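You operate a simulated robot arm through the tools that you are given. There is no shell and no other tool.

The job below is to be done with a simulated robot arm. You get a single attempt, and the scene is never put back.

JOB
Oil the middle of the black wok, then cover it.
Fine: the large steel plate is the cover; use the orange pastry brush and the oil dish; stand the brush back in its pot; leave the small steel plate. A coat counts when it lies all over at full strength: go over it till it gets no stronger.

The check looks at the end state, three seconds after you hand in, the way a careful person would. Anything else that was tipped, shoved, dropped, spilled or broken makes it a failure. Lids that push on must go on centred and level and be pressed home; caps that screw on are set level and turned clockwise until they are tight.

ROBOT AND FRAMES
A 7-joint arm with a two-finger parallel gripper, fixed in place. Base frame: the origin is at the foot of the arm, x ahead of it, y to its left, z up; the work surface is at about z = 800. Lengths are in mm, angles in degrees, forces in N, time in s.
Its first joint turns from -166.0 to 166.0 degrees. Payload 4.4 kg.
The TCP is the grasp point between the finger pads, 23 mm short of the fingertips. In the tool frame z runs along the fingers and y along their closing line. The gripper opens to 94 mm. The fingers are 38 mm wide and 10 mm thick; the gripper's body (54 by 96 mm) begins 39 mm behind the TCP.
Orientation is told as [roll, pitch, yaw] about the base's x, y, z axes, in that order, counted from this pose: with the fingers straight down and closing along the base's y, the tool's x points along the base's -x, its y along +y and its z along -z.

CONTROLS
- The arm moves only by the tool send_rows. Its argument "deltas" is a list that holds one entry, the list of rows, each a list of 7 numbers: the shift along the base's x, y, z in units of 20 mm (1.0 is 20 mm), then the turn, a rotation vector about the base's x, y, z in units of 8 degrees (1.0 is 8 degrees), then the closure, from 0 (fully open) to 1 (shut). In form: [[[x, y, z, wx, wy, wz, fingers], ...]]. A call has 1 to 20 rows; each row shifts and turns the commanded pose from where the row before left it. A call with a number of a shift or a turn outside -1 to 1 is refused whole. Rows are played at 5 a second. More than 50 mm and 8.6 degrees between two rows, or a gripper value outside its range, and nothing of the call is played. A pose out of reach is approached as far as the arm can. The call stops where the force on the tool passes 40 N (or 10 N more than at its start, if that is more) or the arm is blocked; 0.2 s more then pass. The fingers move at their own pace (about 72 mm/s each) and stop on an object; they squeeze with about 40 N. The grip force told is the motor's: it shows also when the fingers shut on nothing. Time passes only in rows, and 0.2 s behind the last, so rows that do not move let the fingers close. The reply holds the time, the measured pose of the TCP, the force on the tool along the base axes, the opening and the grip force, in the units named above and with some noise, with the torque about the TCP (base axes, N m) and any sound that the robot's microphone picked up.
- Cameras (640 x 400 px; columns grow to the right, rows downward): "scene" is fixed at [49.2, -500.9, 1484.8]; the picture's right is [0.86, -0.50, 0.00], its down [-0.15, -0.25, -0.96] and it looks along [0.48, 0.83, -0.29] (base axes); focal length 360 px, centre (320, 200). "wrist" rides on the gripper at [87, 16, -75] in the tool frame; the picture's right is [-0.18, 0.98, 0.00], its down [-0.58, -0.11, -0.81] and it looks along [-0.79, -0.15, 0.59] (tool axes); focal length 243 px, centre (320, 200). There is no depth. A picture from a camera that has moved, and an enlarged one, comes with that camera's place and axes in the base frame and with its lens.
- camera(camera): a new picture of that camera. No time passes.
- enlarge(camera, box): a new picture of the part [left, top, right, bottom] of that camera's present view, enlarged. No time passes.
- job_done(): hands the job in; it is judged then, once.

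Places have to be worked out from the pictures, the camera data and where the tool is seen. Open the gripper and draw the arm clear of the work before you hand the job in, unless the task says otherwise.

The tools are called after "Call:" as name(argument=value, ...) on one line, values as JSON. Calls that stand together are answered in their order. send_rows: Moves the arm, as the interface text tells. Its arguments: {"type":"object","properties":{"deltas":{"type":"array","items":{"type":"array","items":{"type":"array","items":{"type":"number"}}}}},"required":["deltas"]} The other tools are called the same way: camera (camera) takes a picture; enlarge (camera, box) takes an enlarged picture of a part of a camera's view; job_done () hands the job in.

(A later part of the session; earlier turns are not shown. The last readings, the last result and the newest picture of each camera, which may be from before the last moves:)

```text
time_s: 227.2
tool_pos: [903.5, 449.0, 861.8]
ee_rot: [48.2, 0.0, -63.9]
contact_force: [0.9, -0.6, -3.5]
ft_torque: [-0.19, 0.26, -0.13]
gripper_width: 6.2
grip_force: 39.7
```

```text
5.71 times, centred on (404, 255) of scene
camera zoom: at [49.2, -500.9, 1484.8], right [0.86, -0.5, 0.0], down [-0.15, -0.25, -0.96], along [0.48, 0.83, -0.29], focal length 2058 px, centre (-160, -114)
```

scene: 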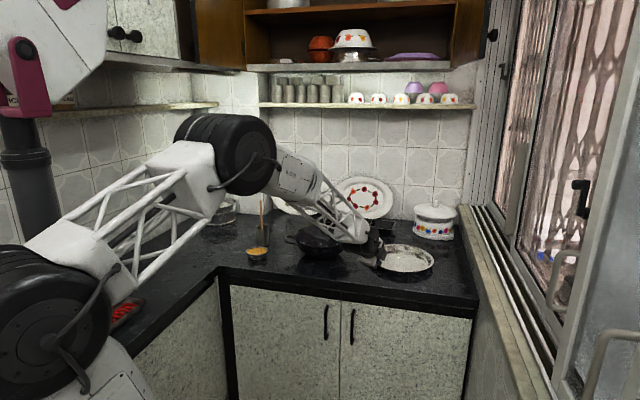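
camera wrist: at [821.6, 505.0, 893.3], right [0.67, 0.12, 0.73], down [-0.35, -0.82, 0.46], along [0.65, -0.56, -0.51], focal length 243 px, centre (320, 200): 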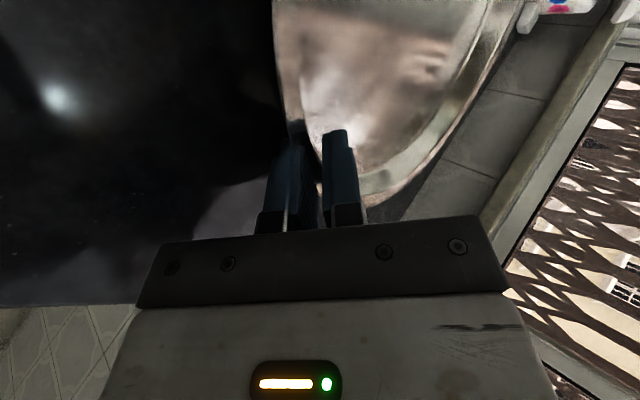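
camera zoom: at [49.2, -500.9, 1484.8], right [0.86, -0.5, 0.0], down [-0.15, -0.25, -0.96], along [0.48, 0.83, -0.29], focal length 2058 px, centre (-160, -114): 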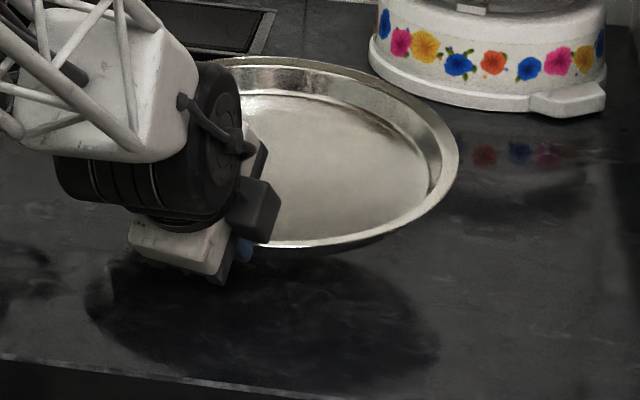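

It is now fully off the counter: about 3 N weight (0.3 kg), torque 0.32 N·m, and its position between the fingers has not changed. I lift on gently to clear the wok rim.

Call:
send_rows(deltas=[[[0, 0, 0.4, 0, 0, 0, 1], [0, 0, 0.5, 0, 0, 0, 1], [0, 0, 0.5, 0, 0, 0, 1], [0, 0, 0.5, 0, 0, 0, 1], [0, 0, 0.5, 0, 0, 0, 1], [0, 0, 0.5, 0, 0, 0, 1], [0, 0, 0, 0, 0, 0, 1]]])

Call:
enlarge(camera="scene", box=[340, 200, 452, 290])

Call:
camera(camera="wrist")

```text
time_s: 228.8
tool_pos: [903.4, 448.9, 918.8]
ee_rot: [48.0, 0.0, -63.9]
contact_force: [-0.3, -0.3, -3.6]
ft_torque: [-0.22, 0.28, -0.03]
gripper_width: 5.9
grip_force: 39.9
```

```text
4.44 times, centred on (396, 245) of scene
camera zoom: at [49.2, -500.9, 1484.8], right [0.86, -0.5, 0.0], down [-0.15, -0.25, -0.96], along [0.48, 0.83, -0.29], focal length 1600 px, centre (-18, 0)
```

zoom: 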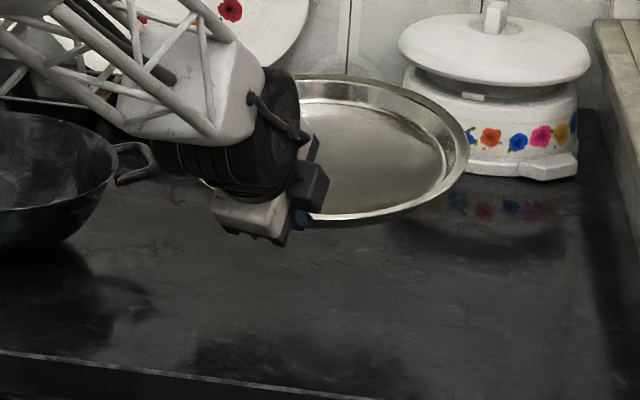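

```text
taken
camera wrist: at [824.7, 506.2, 981.8], right [0.67, 0.12, 0.73], down [-0.35, -0.82, 0.46], along [0.65, -0.56, -0.51], focal length 243 px, centre (320, 200)
```

wrist: 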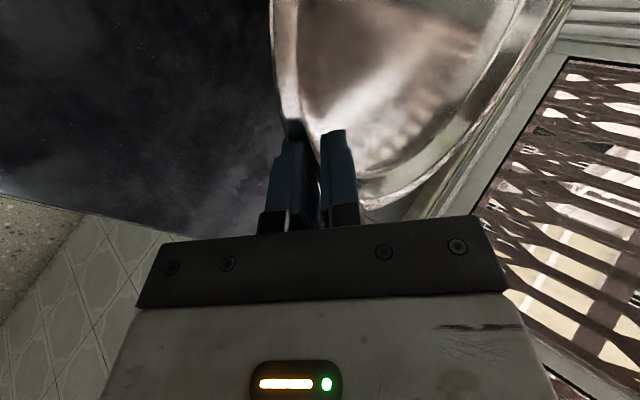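

The plate is stable in the grip, with its far side a few degrees up. I lift another 90 mm to clear everything before swinging towards the wok.

Call:
send_rows(deltas=[[[0, 0, 0.4, 0, 0, 0, 1], [0, 0, 0.5, 0, 0, 0, 1], [0, 0, 0.6, 0, 0, 0, 1], [0, 0, 0.6, 0, 0, 0, 1], [0, 0, 0.6, 0, 0, 0, 1], [0, 0, 0.6, 0, 0, 0, 1], [0, 0, 0.6, 0, 0, 0, 1], [0, 0, 0.5, 0, 0, 0, 1], [0, 0, 0.3, 0, 0, 0, 1], [0, 0, 0, 0, 0, 0, 1]]])

Call:
camera(camera="scene")

Call:
camera(camera="wrist")

```text
time_s: 231.1
tool_pos: [903.9, 449.0, 1013.8]
ee_rot: [48.1, -0.1, -63.9]
contact_force: [0.2, -0.7, -3.2]
ft_torque: [-0.17, 0.31, -0.06]
gripper_width: 5.6
grip_force: 40.1
```

```text
taken
```

scene: 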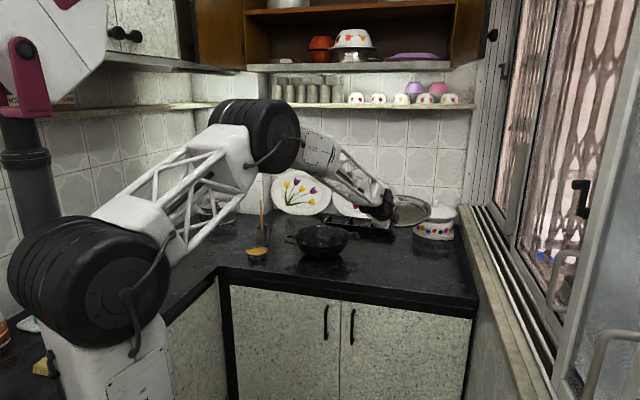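

```text
taken
camera wrist: at [824.8, 506.7, 1075.0], right [0.67, 0.12, 0.73], down [-0.35, -0.82, 0.46], along [0.65, -0.56, -0.51], focal length 243 px, centre (320, 200)
```

wrist: 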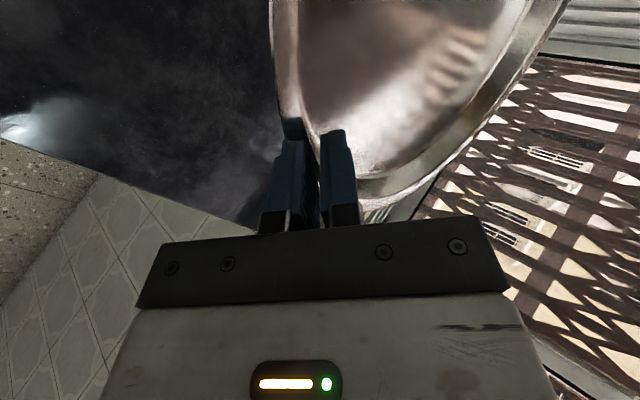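

The width is creeping slowly (5.6 mm), so I should not linger. I take one zoom to judge the plate's tilt before swinging.

Call:
enlarge(camera="scene", box=[340, 170, 452, 240])

```text
5.71 times, centred on (396, 205) of scene
camera zoom: at [49.2, -500.9, 1484.8], right [0.86, -0.5, 0.0], down [-0.15, -0.25, -0.96], along [0.48, 0.83, -0.29], focal length 2058 px, centre (-114, 171)
```

zoom: 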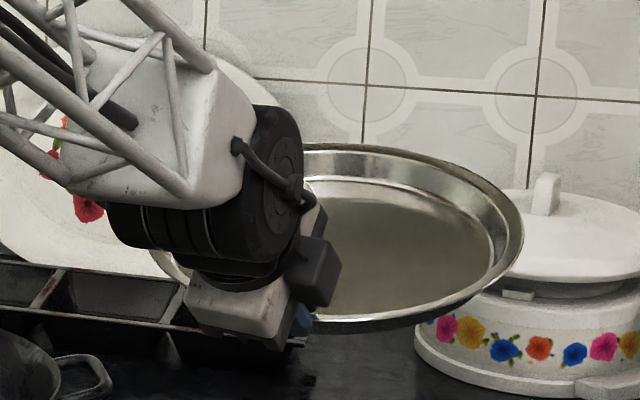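

The plate is about 10° far-side-up and creeping towards flush contact on its flared wall, a secure pinch. I swing smoothly towards the wok now, yawing with the azimuth.

Call:
send_rows(deltas=[[[-0.25, 0.22, 0, 0, 0, 0.05, 1], [-0.45, 0.4, 0, 0, 0, 0.09, 1], [-0.57, 0.505, 0, 0, 0, 0.115, 1], [-0.57, 0.505, 0, 0, 0, 0.115, 1], [-0.57, 0.505, 0, 0, 0, 0.115, 1], [-0.57, 0.505, 0, 0, 0, 0.115, 1], [-0.57, 0.505, 0, 0, 0, 0.115, 1], [-0.57, 0.505, 0, 0, 0, 0.115, 1], [-0.57, 0.505, 0, 0, 0, 0.115, 1], [-0.57, 0.505, 0, 0, 0, 0.115, 1], [-0.57, 0.505, 0, 0, 0, 0.115, 1], [-0.57, 0.505, 0, 0, 0, 0.115, 1], [-0.57, 0.505, 0, 0, 0, 0.115, 1], [-0.57, 0.505, 0, 0, 0, 0.115, 1], [-0.57, 0.505, 0, 0, 0, 0.115, 1], [-0.57, 0.505, 0, 0, 0, 0.115, 1], [-0.57, 0.505, 0, 0, 0, 0.115, 1], [-0.57, 0.505, 0, 0, 0, 0.115, 1], [-0.57, 0.505, 0, 0, 0, 0.115, 1], [-0.5, 0.43, 0, 0, 0, 0.1, 1]]])

Call:
camera(camera="scene")

Call:
enlarge(camera="scene", box=[260, 170, 388, 260])

```text
time_s: 235.2
tool_pos: [684.4, 640.8, 1013.3]
ee_rot: [48.1, 0.0, -46.4]
contact_force: [-0.1, -1.0, -1.7]
ft_torque: [-0.3, 0.24, 0.0]
gripper_width: 5.1
grip_force: 39.6
```

```text
taken
```

scene: 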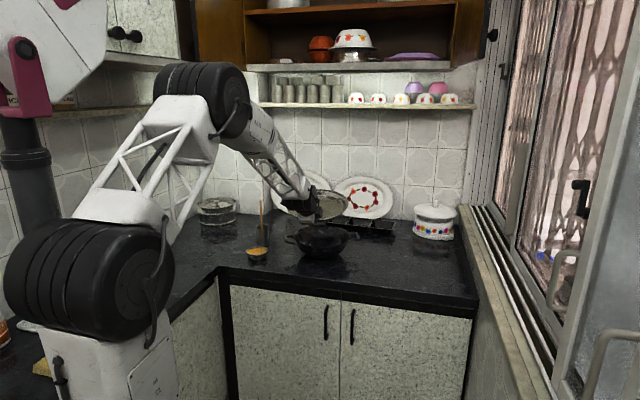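

```text
4.44 times, centred on (324, 215) of scene
camera zoom: at [49.2, -500.9, 1484.8], right [0.86, -0.5, 0.0], down [-0.15, -0.25, -0.96], along [0.48, 0.83, -0.29], focal length 1600 px, centre (302, 133)
```

zoom: 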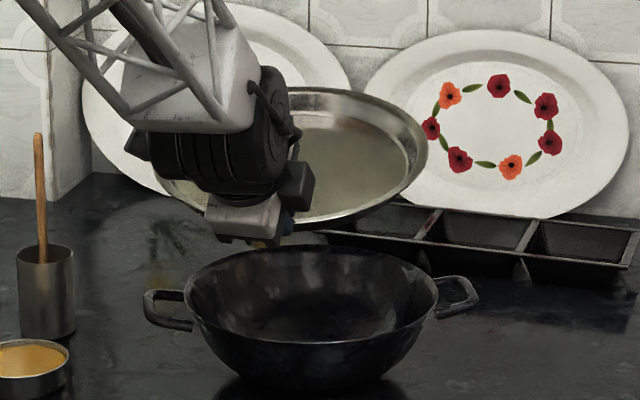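

The plate is over the wok, tilted far-side-up. I take wrist and scene zooms to measure its centre and tilt relative to the wok.

Call:
camera(camera="wrist")

Call:
enlarge(camera="scene", box=[276, 180, 356, 230])

```text
taken
camera wrist: at [592.6, 672.2, 1075.3], right [0.6, 0.32, 0.73], down [-0.09, -0.88, 0.46], along [0.79, -0.34, -0.51], focal length 243 px, centre (320, 200)
```

wrist: 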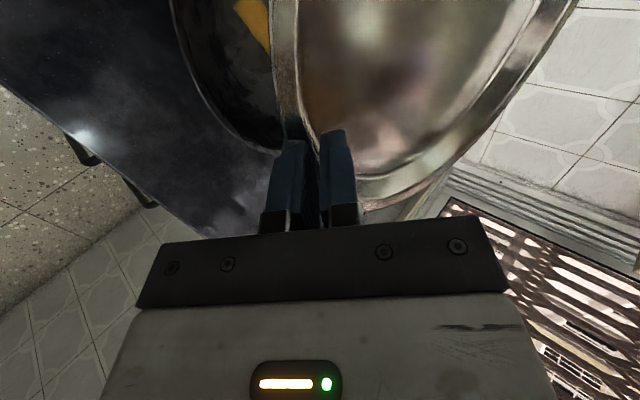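

```text
8.00 times, centred on (316, 205) of scene
camera zoom: at [49.2, -500.9, 1484.8], right [0.86, -0.5, 0.0], down [-0.15, -0.25, -0.96], along [0.48, 0.83, -0.29], focal length 2881 px, centre (352, 160)
```

zoom: 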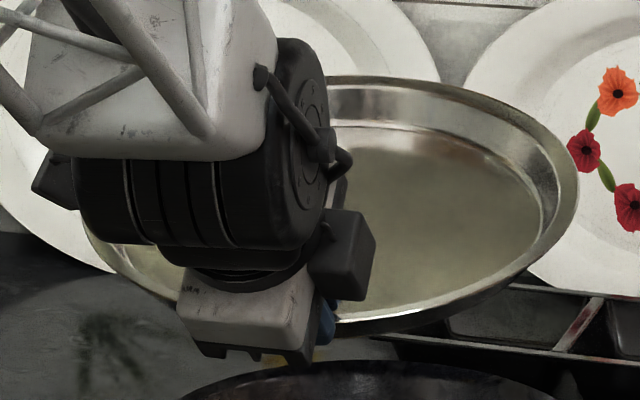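

Combining both views: the plate's centre is about 20 mm left of the tool axis and its high side (about 13°) points to azimuth 24°. I rotate it level about the grip and shift the TCP to bring its centre over the wok centre (776, 734).

Call:
send_rows(deltas=[[[0.22, -0.15, 0, -0.171, 0.382, 0, 1], [0.22, -0.15, 0, -0.171, 0.382, 0, 1], [0.23, -0.145, 0, -0.171, 0.382, 0, 1], [0, 0, 0, -0.171, 0.382, 0, 1], [0, 0, 0, 0, 0, 0, 1]]])

Call:
enlarge(camera="scene", box=[276, 180, 372, 250])

Call:
camera(camera="wrist")

```text
time_s: 236.4
tool_pos: [699.4, 632.7, 1014.3]
ee_rot: [35.5, 4.4, -46.9]
contact_force: [0.1, -0.2, -1.8]
ft_torque: [-0.29, 0.2, -0.13]
gripper_width: 5.2
grip_force: 40.2
```

```text
5.71 times, centred on (324, 215) of scene
camera zoom: at [49.2, -500.9, 1484.8], right [0.86, -0.5, 0.0], down [-0.15, -0.25, -0.96], along [0.48, 0.83, -0.29], focal length 2058 px, centre (297, 114)
```

zoom: 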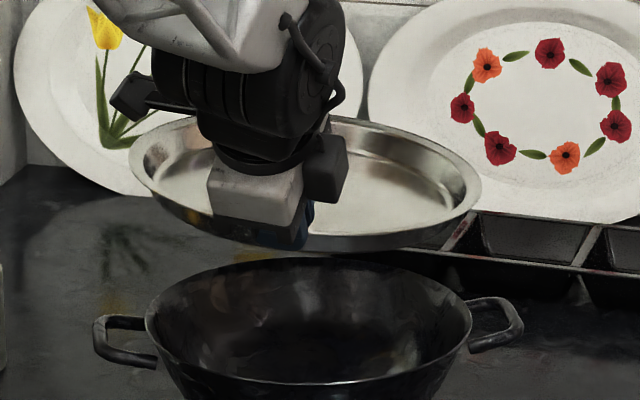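

```text
taken
camera wrist: at [621.7, 670.1, 1090.6], right [0.74, 0.38, 0.55], down [0.02, -0.84, 0.55], along [0.67, -0.39, -0.63], focal length 243 px, centre (320, 200)
```

wrist: 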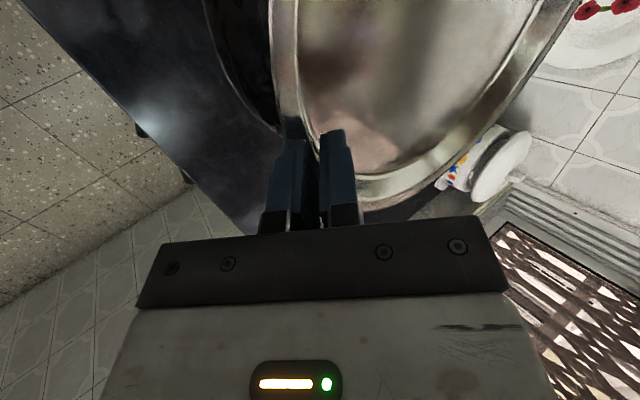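

Now the right side is a little low. I zoom in to measure the remaining tilt and the centre offset more exactly.

Call:
enlarge(camera="scene", box=[288, 188, 368, 238])

```text
8.00 times, centred on (328, 213) of scene
camera zoom: at [49.2, -500.9, 1484.8], right [0.86, -0.5, 0.0], down [-0.15, -0.25, -0.96], along [0.48, 0.83, -0.29], focal length 2881 px, centre (256, 96)
```

zoom: 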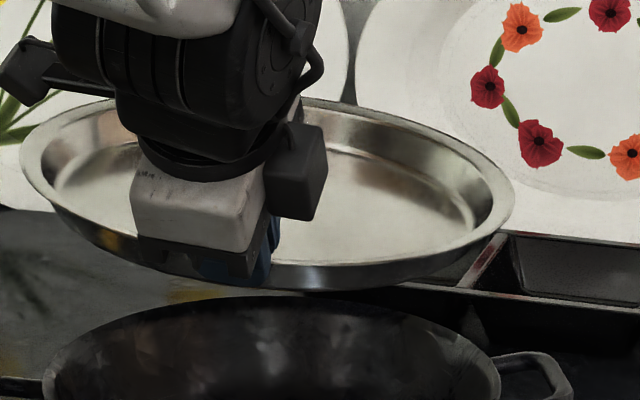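

The residual tilt is about 5° (left side up, azimuth 131°), and the plate is laterally within 2–3 mm of the wok centre. I correct the roll and lower about 60 mm.

Call:
send_rows(deltas=[[[0, 0, -0.3, -0.242, -0.209, 0, 1], [0, 0, -0.5, -0.242, -0.209, 0, 1], [0, 0, -0.6, 0, 0, 0, 1], [0, 0, -0.6, 0, 0, 0, 1], [0, 0, -0.6, 0, 0, 0, 1], [0, 0, -0.4, 0, 0, 0, 1], [0, 0, 0, 0, 0, 0, 1]]])

Call:
enlarge(camera="scene", box=[280, 200, 360, 250])

Call:
camera(camera="wrist")

```text
time_s: 238.1
tool_pos: [699.1, 631.7, 953.5]
ee_rot: [35.2, -0.7, -46.8]
contact_force: [0.5, -0.1, -3.7]
ft_torque: [-0.31, 0.17, -0.17]
gripper_width: 5.0
grip_force: 39.4
```

```text
8.00 times, centred on (320, 225) of scene
camera zoom: at [49.2, -500.9, 1484.8], right [0.86, -0.5, 0.0], down [-0.15, -0.25, -0.96], along [0.48, 0.83, -0.29], focal length 2881 px, centre (320, 0)
```

zoom: 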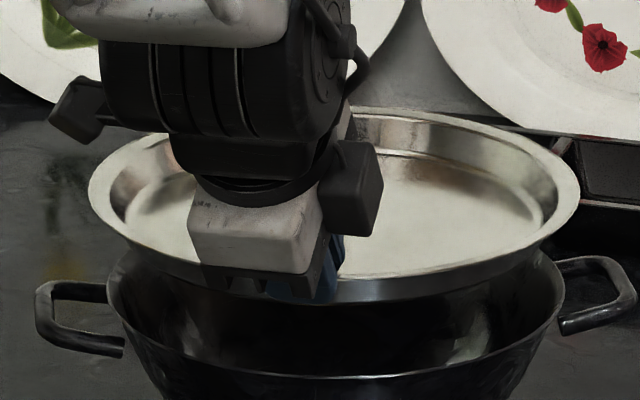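

```text
taken
camera wrist: at [617.6, 674.7, 1023.4], right [0.71, 0.42, 0.57], down [-0.01, -0.8, 0.6], along [0.71, -0.43, -0.56], focal length 243 px, centre (320, 200)
```

wrist: 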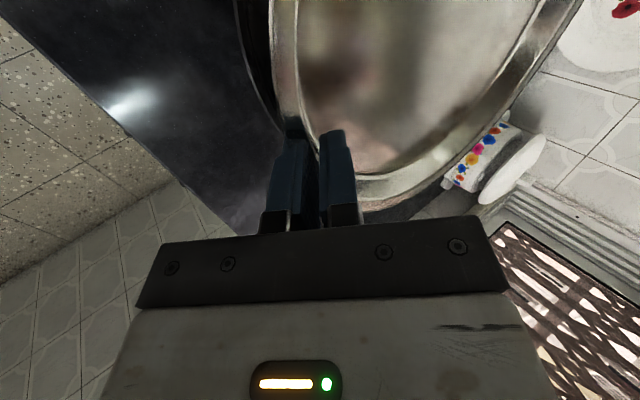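

Now laterally level and aligned. I check the grip itself and the near edge more closely before lowering on.

Call:
enlarge(camera="wrist", box=[240, 90, 400, 210])

Call:
enlarge(camera="scene", box=[284, 204, 348, 244])

```text
3.33 times, centred on (320, 150) of wrist
camera zoom: at [617.6, 674.7, 1023.4], right [0.71, 0.42, 0.57], down [-0.01, -0.8, 0.6], along [0.71, -0.43, -0.56], focal length 809 px, centre (320, 367)
```

zoom: 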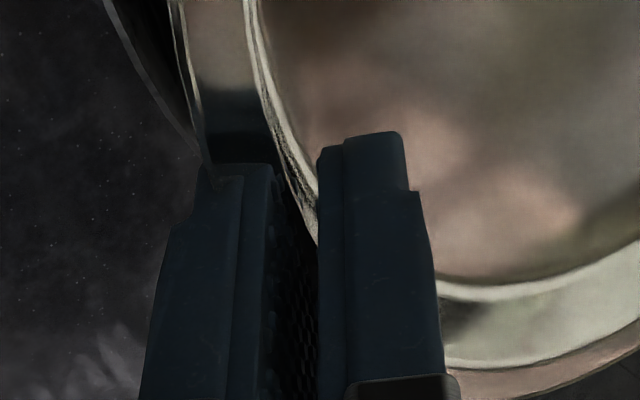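

```text
10.00 times, centred on (316, 224) of scene
camera zoom: at [49.2, -500.9, 1484.8], right [0.86, -0.5, 0.0], down [-0.15, -0.25, -0.96], along [0.48, 0.83, -0.29], focal length 3601 px, centre (360, -40)
```

zoom: 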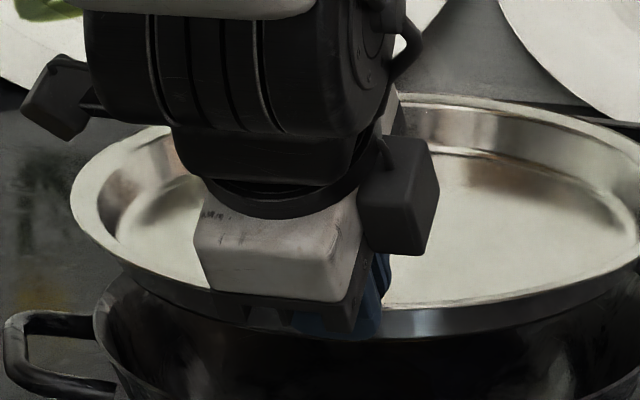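

The grip is sound and, counting only the lip, the plate is level. I lower 27 mm so that its underside is just above the wok rim, then compare outlines.

Call:
send_rows(deltas=[[[0, 0, -0.4, 0, 0, 0, 1], [0, 0, -0.4, 0, 0, 0, 1], [0, 0, -0.4, 0, 0, 0, 1], [0, 0, -0.15, 0, 0, 0, 1], [0, 0, 0, 0, 0, 0, 1]]])

Call:
enlarge(camera="scene", box=[280, 205, 360, 255])

Call:
camera(camera="wrist")

```text
time_s: 239.2
tool_pos: [698.0, 632.8, 927.1]
ee_rot: [35.2, -0.7, -46.9]
contact_force: [0.4, -0.1, -2.9]
ft_torque: [-0.3, 0.26, -0.03]
gripper_width: 5.0
grip_force: 39.8
```

```text
8.00 times, centred on (320, 230) of scene
camera zoom: at [49.2, -500.9, 1484.8], right [0.86, -0.5, 0.0], down [-0.15, -0.25, -0.96], along [0.48, 0.83, -0.29], focal length 2881 px, centre (320, -40)
```

zoom: 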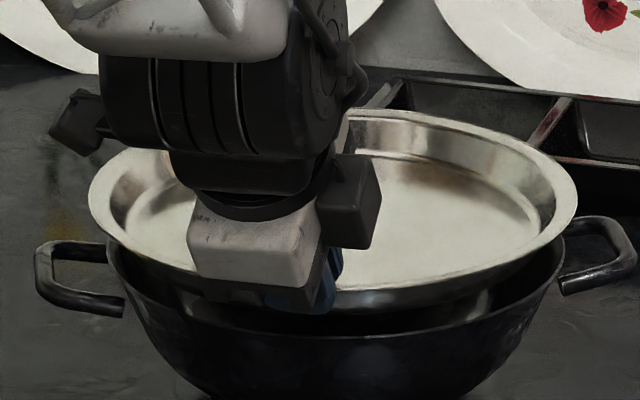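

```text
taken
camera wrist: at [617.1, 675.4, 996.6], right [0.71, 0.42, 0.57], down [-0.01, -0.8, 0.6], along [0.71, -0.43, -0.56], focal length 243 px, centre (320, 200)
```

wrist: 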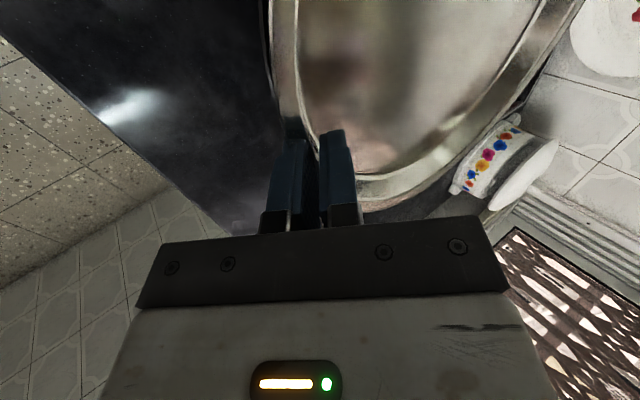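

Alignment looks very good: both centres agree within about 2 mm. I lower 7 mm more, then tip the far side down gradually so that it seats on the far rim first.

Call:
send_rows(deltas=[[[0.065, -0.035, -0.2, 0, 0, 0, 1], [0, 0, -0.17, 0, 0, 0, 1], [0, 0, 0, -0.105, 0.112, 0, 1], [0, 0, 0, -0.105, 0.112, 0, 1], [0, 0, 0, 0, 0, 0, 1]]])

Call:
enlarge(camera="scene", box=[280, 205, 360, 255])

```text
time_s: 240.4
tool_pos: [700.9, 630.4, 919.9]
ee_rot: [32.7, -0.8, -46.8]
contact_force: [0.1, 1.5, 2.6]
ft_torque: [-0.21, 0.03, 0.06]
gripper_width: 5.0
grip_force: 40.3
```

```text
8.00 times, centred on (320, 230) of scene
camera zoom: at [49.2, -500.9, 1484.8], right [0.86, -0.5, 0.0], down [-0.15, -0.25, -0.96], along [0.48, 0.83, -0.29], focal length 2881 px, centre (320, -40)
```

zoom: 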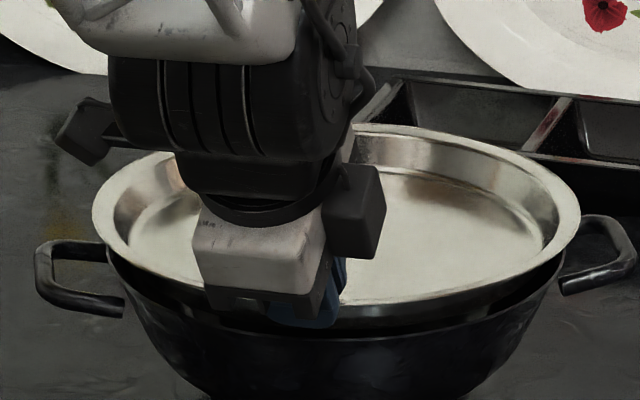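

A 5 N push near the grip says the lower finger has just touched the near rim. I raise 4 mm and tip the far side down further until it rests.

Call:
send_rows(deltas=[[[0, 0, 0.2, 0, 0, 0, 1], [0, 0, 0, -0.1, 0.107, 0, 1], [0, 0, 0, -0.1, 0.107, 0, 1], [0, 0, 0, 0, 0, 0, 1]]])

Call:
enlarge(camera="scene", box=[280, 205, 360, 255])

Call:
enlarge(camera="wrist", box=[220, 60, 420, 200])

```text
time_s: 241.4
tool_pos: [700.5, 631.8, 923.0]
ee_rot: [30.5, -0.6, -46.9]
contact_force: [-1.2, 1.7, -1.4]
ft_torque: [-0.2, 0.02, 0.21]
gripper_width: 4.6
grip_force: 39.5
```

```text
8.00 times, centred on (320, 230) of scene
camera zoom: at [49.2, -500.9, 1484.8], right [0.86, -0.5, 0.0], down [-0.15, -0.25, -0.96], along [0.48, 0.83, -0.29], focal length 2881 px, centre (320, -40)
```

zoom: 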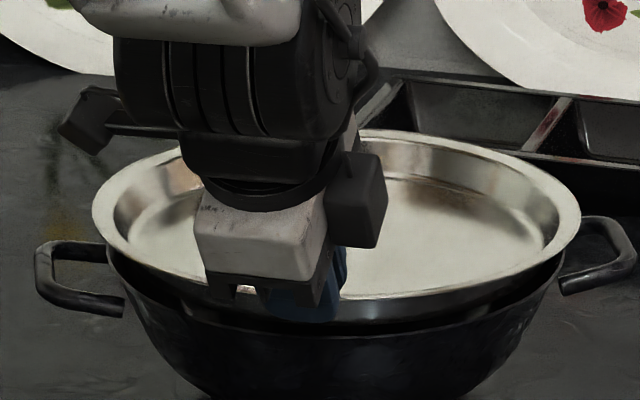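

```text
2.86 times, centred on (320, 130) of wrist
camera zoom: at [623.3, 678.4, 995.1], right [0.74, 0.45, 0.5], down [0.03, -0.76, 0.65], along [0.67, -0.47, -0.58], focal length 693 px, centre (320, 400)
```

zoom: 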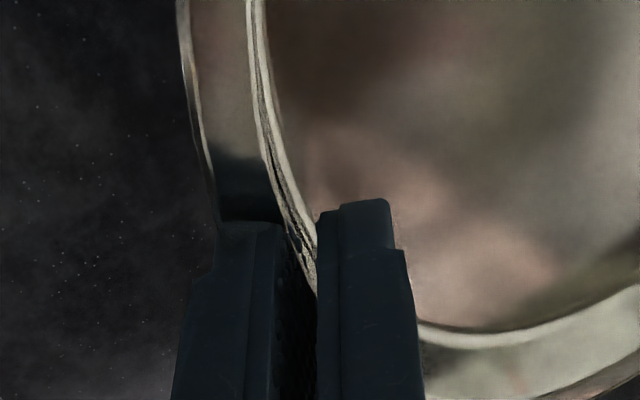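

The readings indicate the plate's right side is just touching the wok's right rim. I shift 3–4 mm to the left, correct a slight right-up roll, and re-read.

Call:
send_rows(deltas=[[[-0.12, 0.13, 0, 0, 0, 0, 1], [0, 0, 0, 0.08, 0.14, 0, 1], [0, 0, 0, 0, 0, 0, 1]]])

Call:
enlarge(camera="scene", box=[280, 205, 360, 255])

```text
time_s: 242.2
tool_pos: [698.0, 635.5, 923.6]
ee_rot: [30.0, 0.6, -46.7]
contact_force: [-1.1, -0.1, -1.2]
ft_torque: [-0.3, 0.12, 0.06]
gripper_width: 4.8
grip_force: 40.2
```

```text
8.00 times, centred on (320, 230) of scene
camera zoom: at [49.2, -500.9, 1484.8], right [0.86, -0.5, 0.0], down [-0.15, -0.25, -0.96], along [0.48, 0.83, -0.29], focal length 2881 px, centre (320, -40)
```

zoom: 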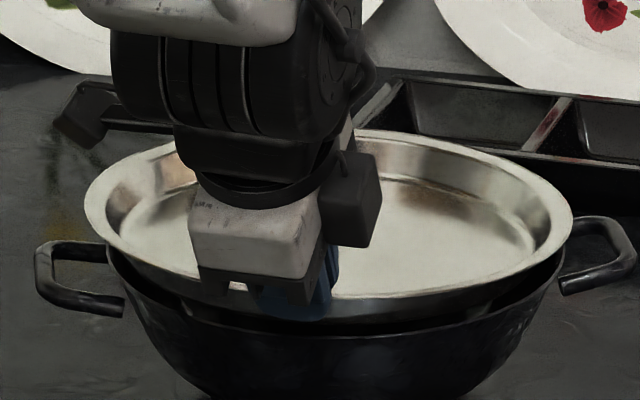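

Lateral push gone and the plate is level sideways. I tip the far side down another 2.5° and read the torque.

Call:
send_rows(deltas=[[[0, 0, 0, -0.107, 0.114, 0, 1], [0, 0, 0, -0.107, 0.114, 0, 1], [0, 0, 0, 0, 0, 0, 1]]])

Call:
enlarge(camera="scene", box=[280, 205, 360, 255])

```text
time_s: 243.1
tool_pos: [697.2, 634.5, 924.1]
ee_rot: [27.5, 0.6, -46.8]
contact_force: [-0.8, 4.2, 3.5]
ft_torque: [0.17, -0.47, 0.49]
gripper_width: 4.8
grip_force: 40.3
```

```text
8.00 times, centred on (320, 230) of scene
camera zoom: at [49.2, -500.9, 1484.8], right [0.86, -0.5, 0.0], down [-0.15, -0.25, -0.96], along [0.48, 0.83, -0.29], focal length 2881 px, centre (320, -40)
```

zoom: 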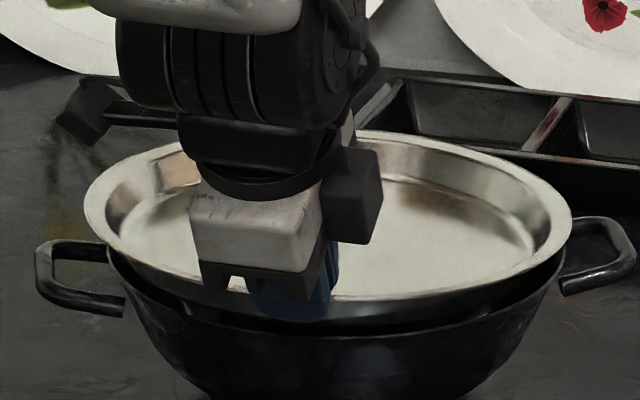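

The plate's underside is resting on the rim at its right/near side: it needs to go about 4–5 mm further left and outward to nest. I relieve the pressure, shift, and lower again.

Call:
send_rows(deltas=[[[0, 0, 0.15, 0, 0, 0, 1], [-0.03, 0.25, 0, 0, 0, 0, 1], [0, 0, 0, 0, 0, 0, 1]]])

Call:
send_rows(deltas=[[[0, 0, -0.1, 0, 0, 0, 1], [0, 0, 0, 0, 0, 0, 1]]])

Call:
enlarge(camera="scene", box=[280, 205, 360, 255])

```text
time_s: 243.8
tool_pos: [697.6, 639.5, 925.8]
ee_rot: [27.4, 0.6, -46.9]
contact_force: [-0.9, -4.6, -1.9]
ft_torque: [-0.2, 0.1, -0.27]
gripper_width: 4.5
grip_force: 40.9
```

```text
time_s: 244.4
tool_pos: [697.6, 640.8, 925.7]
ee_rot: [27.5, 0.7, -46.9]
contact_force: [-2.8, -6.4, 3.9]
ft_torque: [0.26, 0.0, -0.13]
gripper_width: 4.6
grip_force: 40.4
```

```text
8.00 times, centred on (320, 230) of scene
camera zoom: at [49.2, -500.9, 1484.8], right [0.86, -0.5, 0.0], down [-0.15, -0.25, -0.96], along [0.48, 0.83, -0.29], focal length 2881 px, centre (320, -40)
```

zoom: 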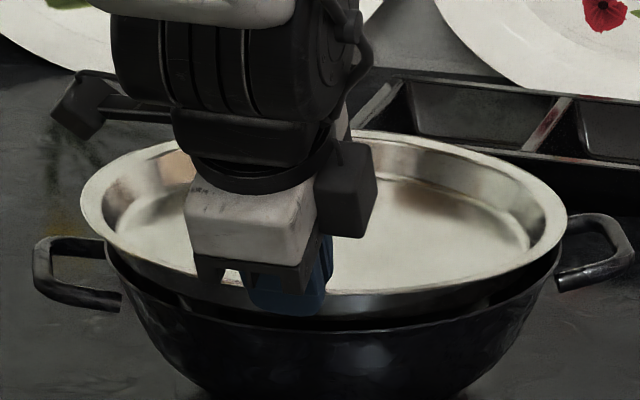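

Now it pushes the other way, so the plate's base is inside the rim and only needs to come back about half that distance. I do so and lower a little.

Call:
send_rows(deltas=[[[0.015, -0.14, 0.05, 0, 0, 0, 1], [0, 0, 0, 0, 0, 0, 1]]])

Call:
send_rows(deltas=[[[0, 0, -0.15, 0, 0, 0, 1], [0, 0, 0, 0, 0, 0, 1]]])

```text
time_s: 245.1
tool_pos: [696.9, 637.2, 925.3]
ee_rot: [27.5, 0.7, -46.8]
contact_force: [-2.2, 3.4, -0.9]
ft_torque: [-0.03, 0.12, 0.62]
gripper_width: 4.4
grip_force: 39.7
```

```text
time_s: 245.7
tool_pos: [697.4, 638.3, 923.4]
ee_rot: [27.6, 0.6, -46.9]
contact_force: [-1.9, 1.2, 10.7]
ft_torque: [0.19, -0.8, 0.29]
gripper_width: 4.6
grip_force: 40.1
```

Contact all round now (about 11 N). I look closely from both cameras to see how the plate sits on the rim.

Call:
enlarge(camera="scene", box=[280, 205, 360, 255])

Call:
enlarge(camera="scene", box=[316, 220, 356, 250])

Call:
camera(camera="wrist")

```text
8.00 times, centred on (320, 230) of scene
camera zoom: at [49.2, -500.9, 1484.8], right [0.86, -0.5, 0.0], down [-0.15, -0.25, -0.96], along [0.48, 0.83, -0.29], focal length 2881 px, centre (320, -40)
```

zoom: 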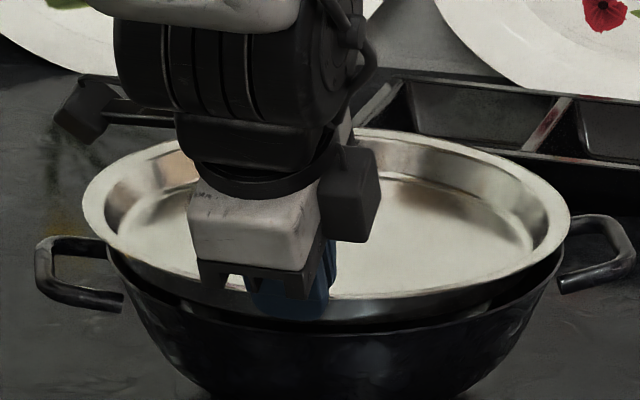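

```text
13.33 times, centred on (336, 235) of scene
camera zoom: at [49.2, -500.9, 1484.8], right [0.86, -0.5, 0.0], down [-0.15, -0.25, -0.96], along [0.48, 0.83, -0.29], focal length 4802 px, centre (107, -267)
```

zoom: 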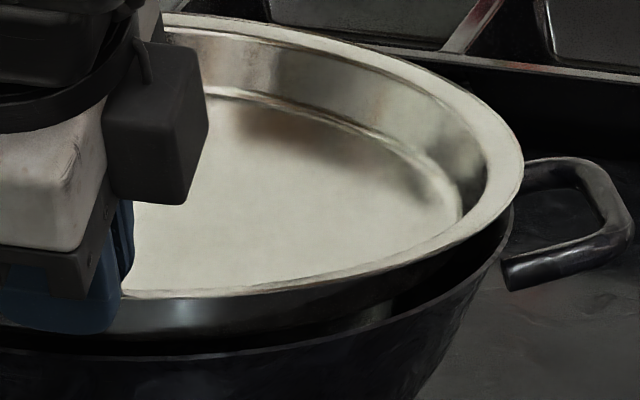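

```text
taken
camera wrist: at [624.5, 685.6, 997.9], right [0.76, 0.46, 0.45], down [0.06, -0.75, 0.66], along [0.64, -0.48, -0.6], focal length 243 px, centre (320, 200)
```

wrist: 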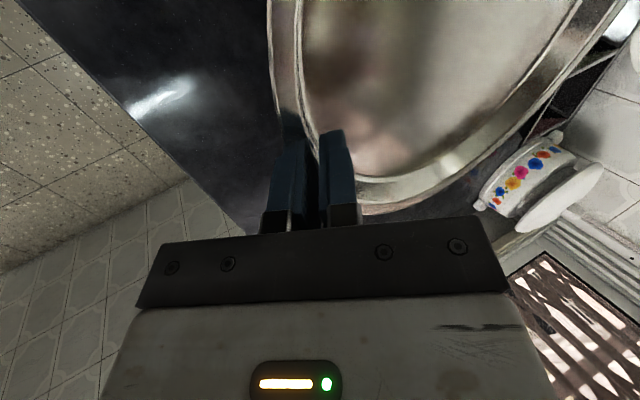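

The plate's base is at rim level, bowl-side in, nearly level and centred; the fingers hold only the lip's outer edge. I ease the pressure by 1 mm and read the side forces before releasing.

Call:
send_rows(deltas=[[[0, 0, 0.04, 0, 0, 0, 1], [0, 0, 0, 0, 0, 0, 1]]])

```text
time_s: 246.2
tool_pos: [699.7, 639.1, 923.7]
ee_rot: [27.6, 0.6, -46.8]
contact_force: [0.2, 3.4, 7.4]
ft_torque: [0.22, -0.58, 0.28]
gripper_width: 4.8
grip_force: 39.7
```

A slight push towards +y remains. I shift 1.2 mm that way, ease off a bit more, and open the fingers slowly.

Call:
send_rows(deltas=[[[0, 0.06, 0.03, 0, 0, 0, 1], [0, 0, 0, 0, 0, 0, 1]]])

Call:
enlarge(camera="wrist", box=[240, 90, 400, 210])

```text
time_s: 246.8
tool_pos: [697.5, 638.2, 923.7]
ee_rot: [27.5, 0.6, -46.9]
contact_force: [2.0, 1.6, 3.3]
ft_torque: [-0.19, -0.41, 0.08]
gripper_width: 4.6
grip_force: 39.6
```

```text
3.33 times, centred on (320, 150) of wrist
camera zoom: at [624.4, 686.2, 997.8], right [0.77, 0.46, 0.45], down [0.06, -0.75, 0.66], along [0.64, -0.48, -0.6], focal length 809 px, centre (320, 367)
```

zoom: 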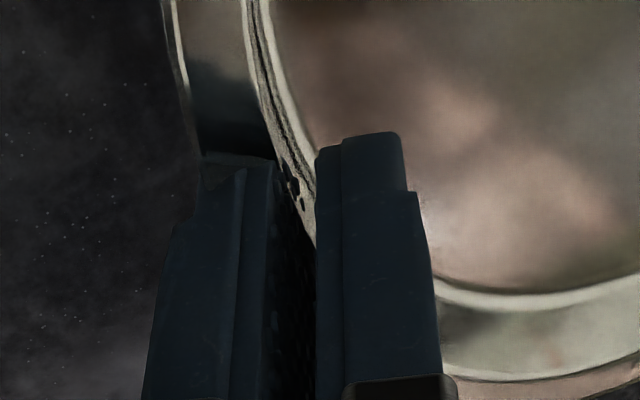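

Forces are nearly balanced now (about 3 N). I open the fingers gradually to about 16 mm and let the plate settle.

Call:
send_rows(deltas=[[[0, 0, 0, 0, 0, 0, 0.94], [0, 0, 0, 0, 0, 0, 0.92], [0, 0, 0, 0, 0, 0, 0.9], [0, 0, 0, 0, 0, 0, 0.88], [0, 0, 0, 0, 0, 0, 0.86], [0, 0, 0, 0, 0, 0, 0.84], [0, 0, 0, 0, 0, 0, 0.82], [0, 0, 0, 0, 0, 0, 0.82], [0, 0, 0, 0, 0, 0, 0.82]]])

Call:
enlarge(camera="wrist", box=[240, 90, 400, 210])

Call:
enlarge(camera="scene", box=[280, 205, 360, 255])

```text
time_s: 248.8
tool_pos: [698.0, 637.5, 922.8]
ee_rot: [27.4, 0.6, -46.8]
contact_force: [-0.1, 0.5, -0.3]
ft_torque: [-0.01, 0.0, 0.01]
gripper_width: 17.0
grip_force: 0.1
```

```text
3.33 times, centred on (320, 150) of wrist
camera zoom: at [624.4, 686.3, 998.0], right [0.77, 0.46, 0.45], down [0.06, -0.75, 0.66], along [0.64, -0.48, -0.6], focal length 809 px, centre (320, 367)
```

zoom: 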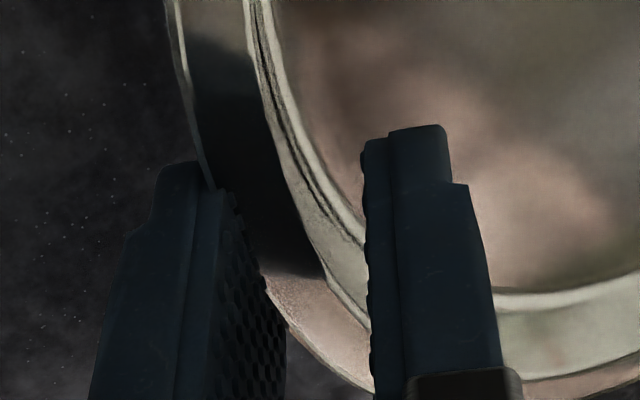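

```text
8.00 times, centred on (320, 230) of scene
camera zoom: at [49.2, -500.9, 1484.8], right [0.86, -0.5, 0.0], down [-0.15, -0.25, -0.96], along [0.48, 0.83, -0.29], focal length 2881 px, centre (320, -40)
```

zoom: 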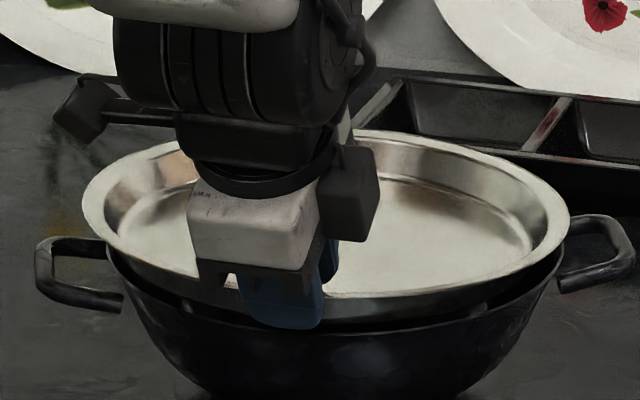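

The plate is released and resting on the wok. I withdraw the fingers back along the tool axis, slowly at first.

Call:
send_rows(deltas=[[[-0.085, -0.08, 0.22, 0, 0, 0, 0.82], [-0.085, -0.08, 0.22, 0, 0, 0, 0.82], [-0.169, -0.159, 0.443, 0, 0, 0, 0.82], [0, 0, 0, 0, 0, 0, 0.82]]])

Call:
enlarge(camera="scene", box=[280, 205, 360, 255])

```text
time_s: 249.8
tool_pos: [689.0, 632.6, 941.6]
ee_rot: [27.5, 0.6, -46.9]
contact_force: [-0.7, -0.6, 0.7]
ft_torque: [0.0, 0.01, -0.02]
gripper_width: 17.0
grip_force: 0.1
```

```text
8.00 times, centred on (320, 230) of scene
camera zoom: at [49.2, -500.9, 1484.8], right [0.86, -0.5, 0.0], down [-0.15, -0.25, -0.96], along [0.48, 0.83, -0.29], focal length 2881 px, centre (320, -40)
```

zoom: 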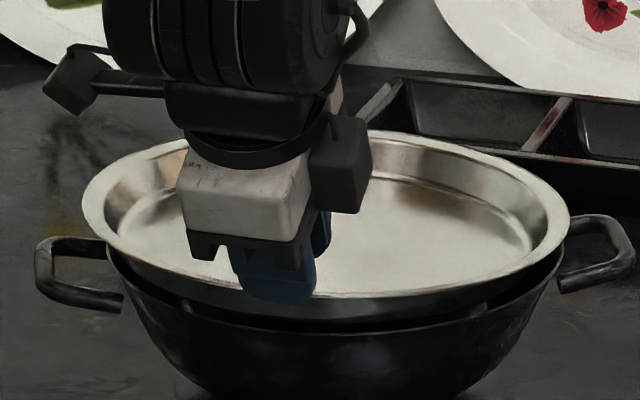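

Clean so far, and the plate did not move. I withdraw fully, up and back towards the base.

Call:
send_rows(deltas=[[[-0.169, -0.159, 0.443, 0, 0, 0, 0.82], [-0.169, -0.159, 0.443, 0, 0, 0, 0.82], [-0.2, -0.19, 0.6, 0, 0, 0, 0.7], [-0.3, -0.28, 0.8, 0, 0, 0, 0.4], [-0.4, -0.38, 0.8, 0, 0, 0, 0], [-0.5, -0.47, 0.8, 0, 0, 0, 0], [-0.6, -0.56, 0.8, 0, 0, 0, 0], [-0.6, -0.56, 0.8, 0, 0, 0, 0], [-0.6, -0.56, 0.8, 0, 0, 0, 0], [0, 0, 0, 0, 0, 0, 0]]])

Call:
camera(camera="scene")

Call:
enlarge(camera="scene", box=[280, 205, 360, 255])

```text
time_s: 252.1
tool_pos: [621.0, 566.4, 1069.1]
ee_rot: [27.5, 0.6, -46.7]
contact_force: [0.1, 0.7, 0.5]
ft_torque: [0.01, 0.01, 0.02]
gripper_width: 94.0
grip_force: 0.0
```

```text
taken
```

scene: 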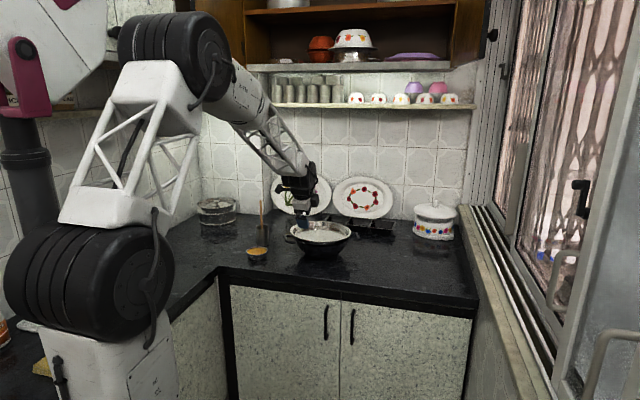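

```text
8.00 times, centred on (320, 230) of scene
camera zoom: at [49.2, -500.9, 1484.8], right [0.86, -0.5, 0.0], down [-0.15, -0.25, -0.96], along [0.48, 0.83, -0.29], focal length 2881 px, centre (320, -40)
```

zoom: 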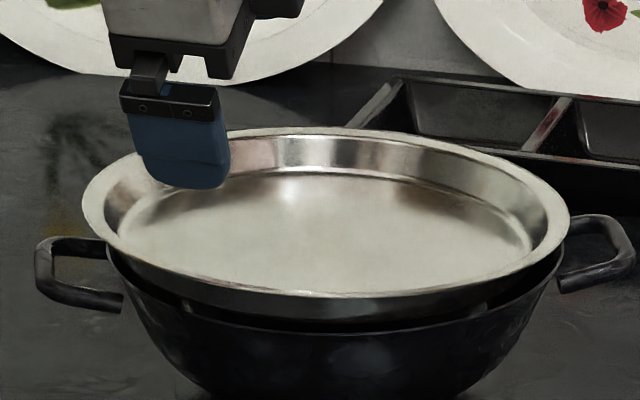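

The plate rests on the wok. I zoom in on its left and right sides to check that it is level, centred and seated.

Call:
enlarge(camera="scene", box=[284, 215, 324, 250])

Call:
enlarge(camera="scene", box=[318, 215, 358, 250])

Call:
camera(camera="wrist")

```text
11.43 times, centred on (304, 232) of scene
camera zoom: at [49.2, -500.9, 1484.8], right [0.86, -0.5, 0.0], down [-0.15, -0.25, -0.96], along [0.48, 0.83, -0.29], focal length 4116 px, centre (503, -171)
```

zoom: 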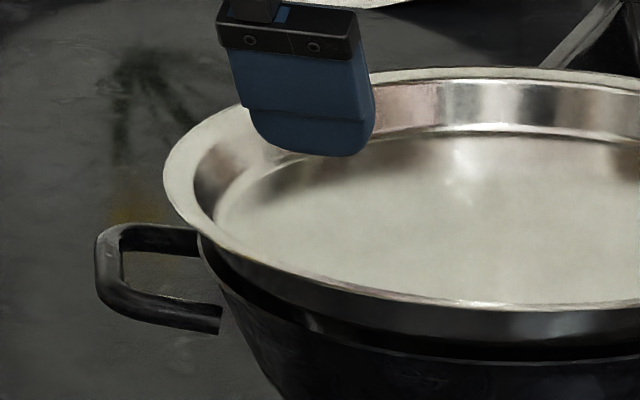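

```text
11.43 times, centred on (338, 232) of scene
camera zoom: at [49.2, -500.9, 1484.8], right [0.86, -0.5, 0.0], down [-0.15, -0.25, -0.96], along [0.48, 0.83, -0.29], focal length 4116 px, centre (114, -171)
```

zoom: 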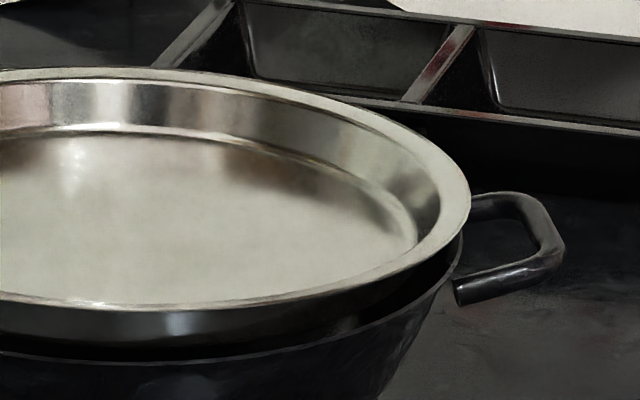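

```text
taken
camera wrist: at [547.2, 615.2, 1142.7], right [0.77, 0.46, 0.45], down [0.06, -0.75, 0.66], along [0.64, -0.48, -0.6], focal length 243 px, centre (320, 200)
```

wrist: 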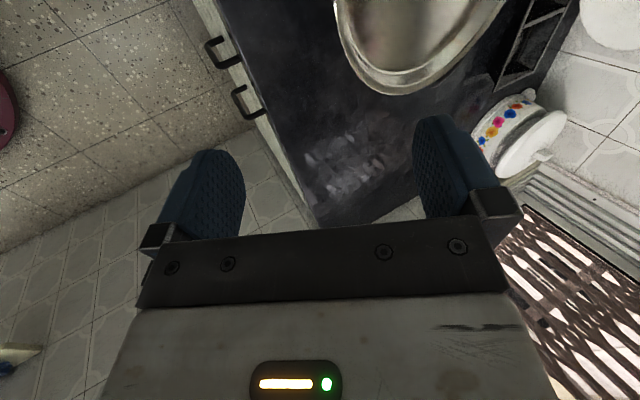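

The cover is on but about 2.5° out of level: its left/near side rides a few millimetres high, as it sits about 3–4 mm too far that way. I will press gently on that high lip with closed fingertips so it slides down to its seat; first I straighten the tool above the spot.

Call:
send_rows(deltas=[[[0.22, 0.9, 0, -0.589, 0.626, 0, 1], [0.22, 0.9, 0, -0.589, 0.626, 0, 1], [0.22, 0.9, 0, -0.589, 0.626, 0, 1], [0.22, 0.9, -0.5, -0.589, 0.626, 0, 1], [0.22, 1, -0.8, 0, 0, 0, 1], [0.22, 1, -0.8, 0, 0, 0, 1], [0.22, 1, -0.8, 0, 0, 0, 1], [0, 0, 0, 0, 0, 0, 1]]])

Call:
camera(camera="wrist")

Call:
enlarge(camera="scene", box=[270, 190, 366, 250])

```text
time_s: 253.8
tool_pos: [651.1, 695.8, 1008.6]
ee_rot: [0.0, 0.5, -47.1]
contact_force: [0.3, 0.5, -0.3]
ft_torque: [-0.01, 0.02, -0.02]
gripper_width: 0.0
grip_force: 39.8
```

```text
taken
camera wrist: at [604.9, 769.9, 1084.4], right [0.85, 0.53, 0.0], down [0.32, -0.5, 0.8], along [0.43, -0.68, -0.6], focal length 243 px, centre (320, 200)
```

wrist: 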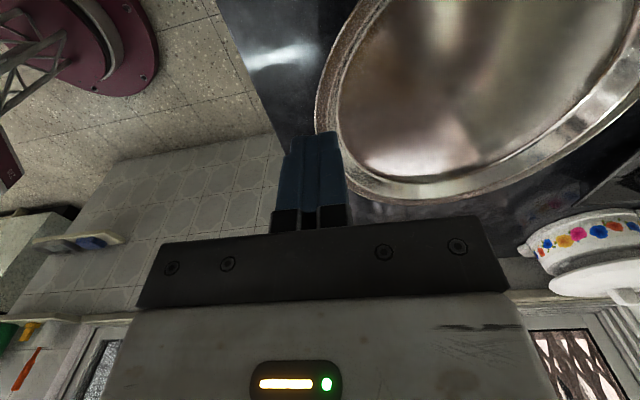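

```text
6.67 times, centred on (318, 220) of scene
camera zoom: at [49.2, -500.9, 1484.8], right [0.86, -0.5, 0.0], down [-0.15, -0.25, -0.96], along [0.48, 0.83, -0.29], focal length 2401 px, centre (333, 67)
```

zoom: 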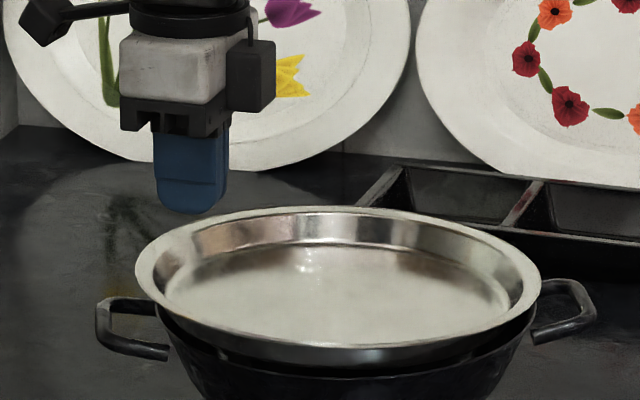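

This view lets me measure the plate on the wok directly. I zoom to locate the lip edge under the fingertips.

Call:
enlarge(camera="wrist", box=[280, 0, 440, 120])

Call:
enlarge(camera="wrist", box=[300, 90, 460, 210])

Call:
enlarge(camera="wrist", box=[480, 60, 640, 180])

```text
3.33 times, centred on (360, 60) of wrist
camera zoom: at [604.9, 769.9, 1084.4], right [0.85, 0.53, 0.0], down [0.32, -0.5, 0.8], along [0.43, -0.68, -0.6], focal length 809 px, centre (187, 667)
```

zoom: 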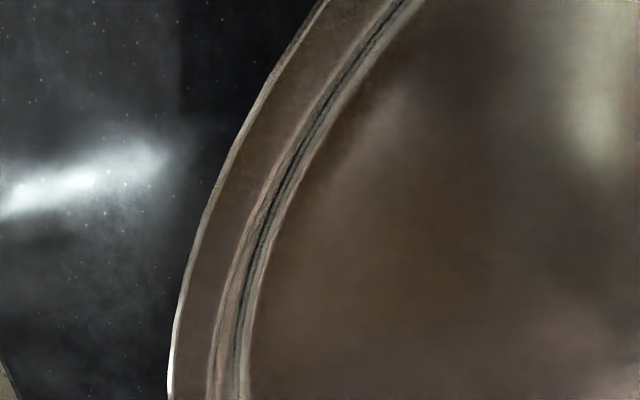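

```text
3.33 times, centred on (380, 150) of wrist
camera zoom: at [604.9, 769.9, 1084.4], right [0.85, 0.53, 0.0], down [0.32, -0.5, 0.8], along [0.43, -0.68, -0.6], focal length 809 px, centre (120, 367)
```

zoom: 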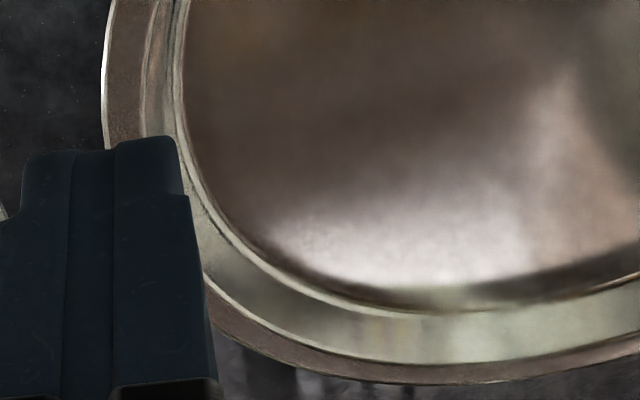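

```text
3.33 times, centred on (560, 120) of wrist
camera zoom: at [604.9, 769.9, 1084.4], right [0.85, 0.53, 0.0], down [0.32, -0.5, 0.8], along [0.43, -0.68, -0.6], focal length 809 px, centre (-480, 467)
```

zoom: 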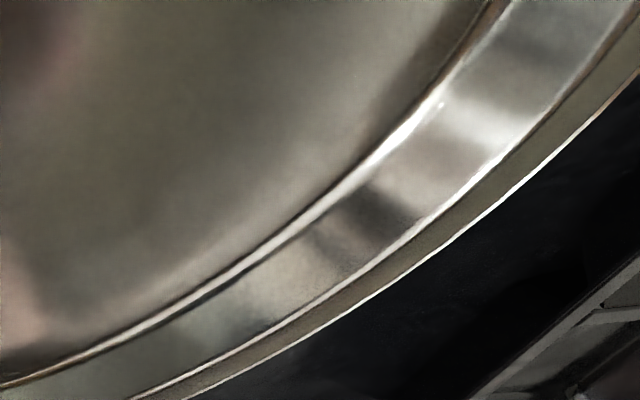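

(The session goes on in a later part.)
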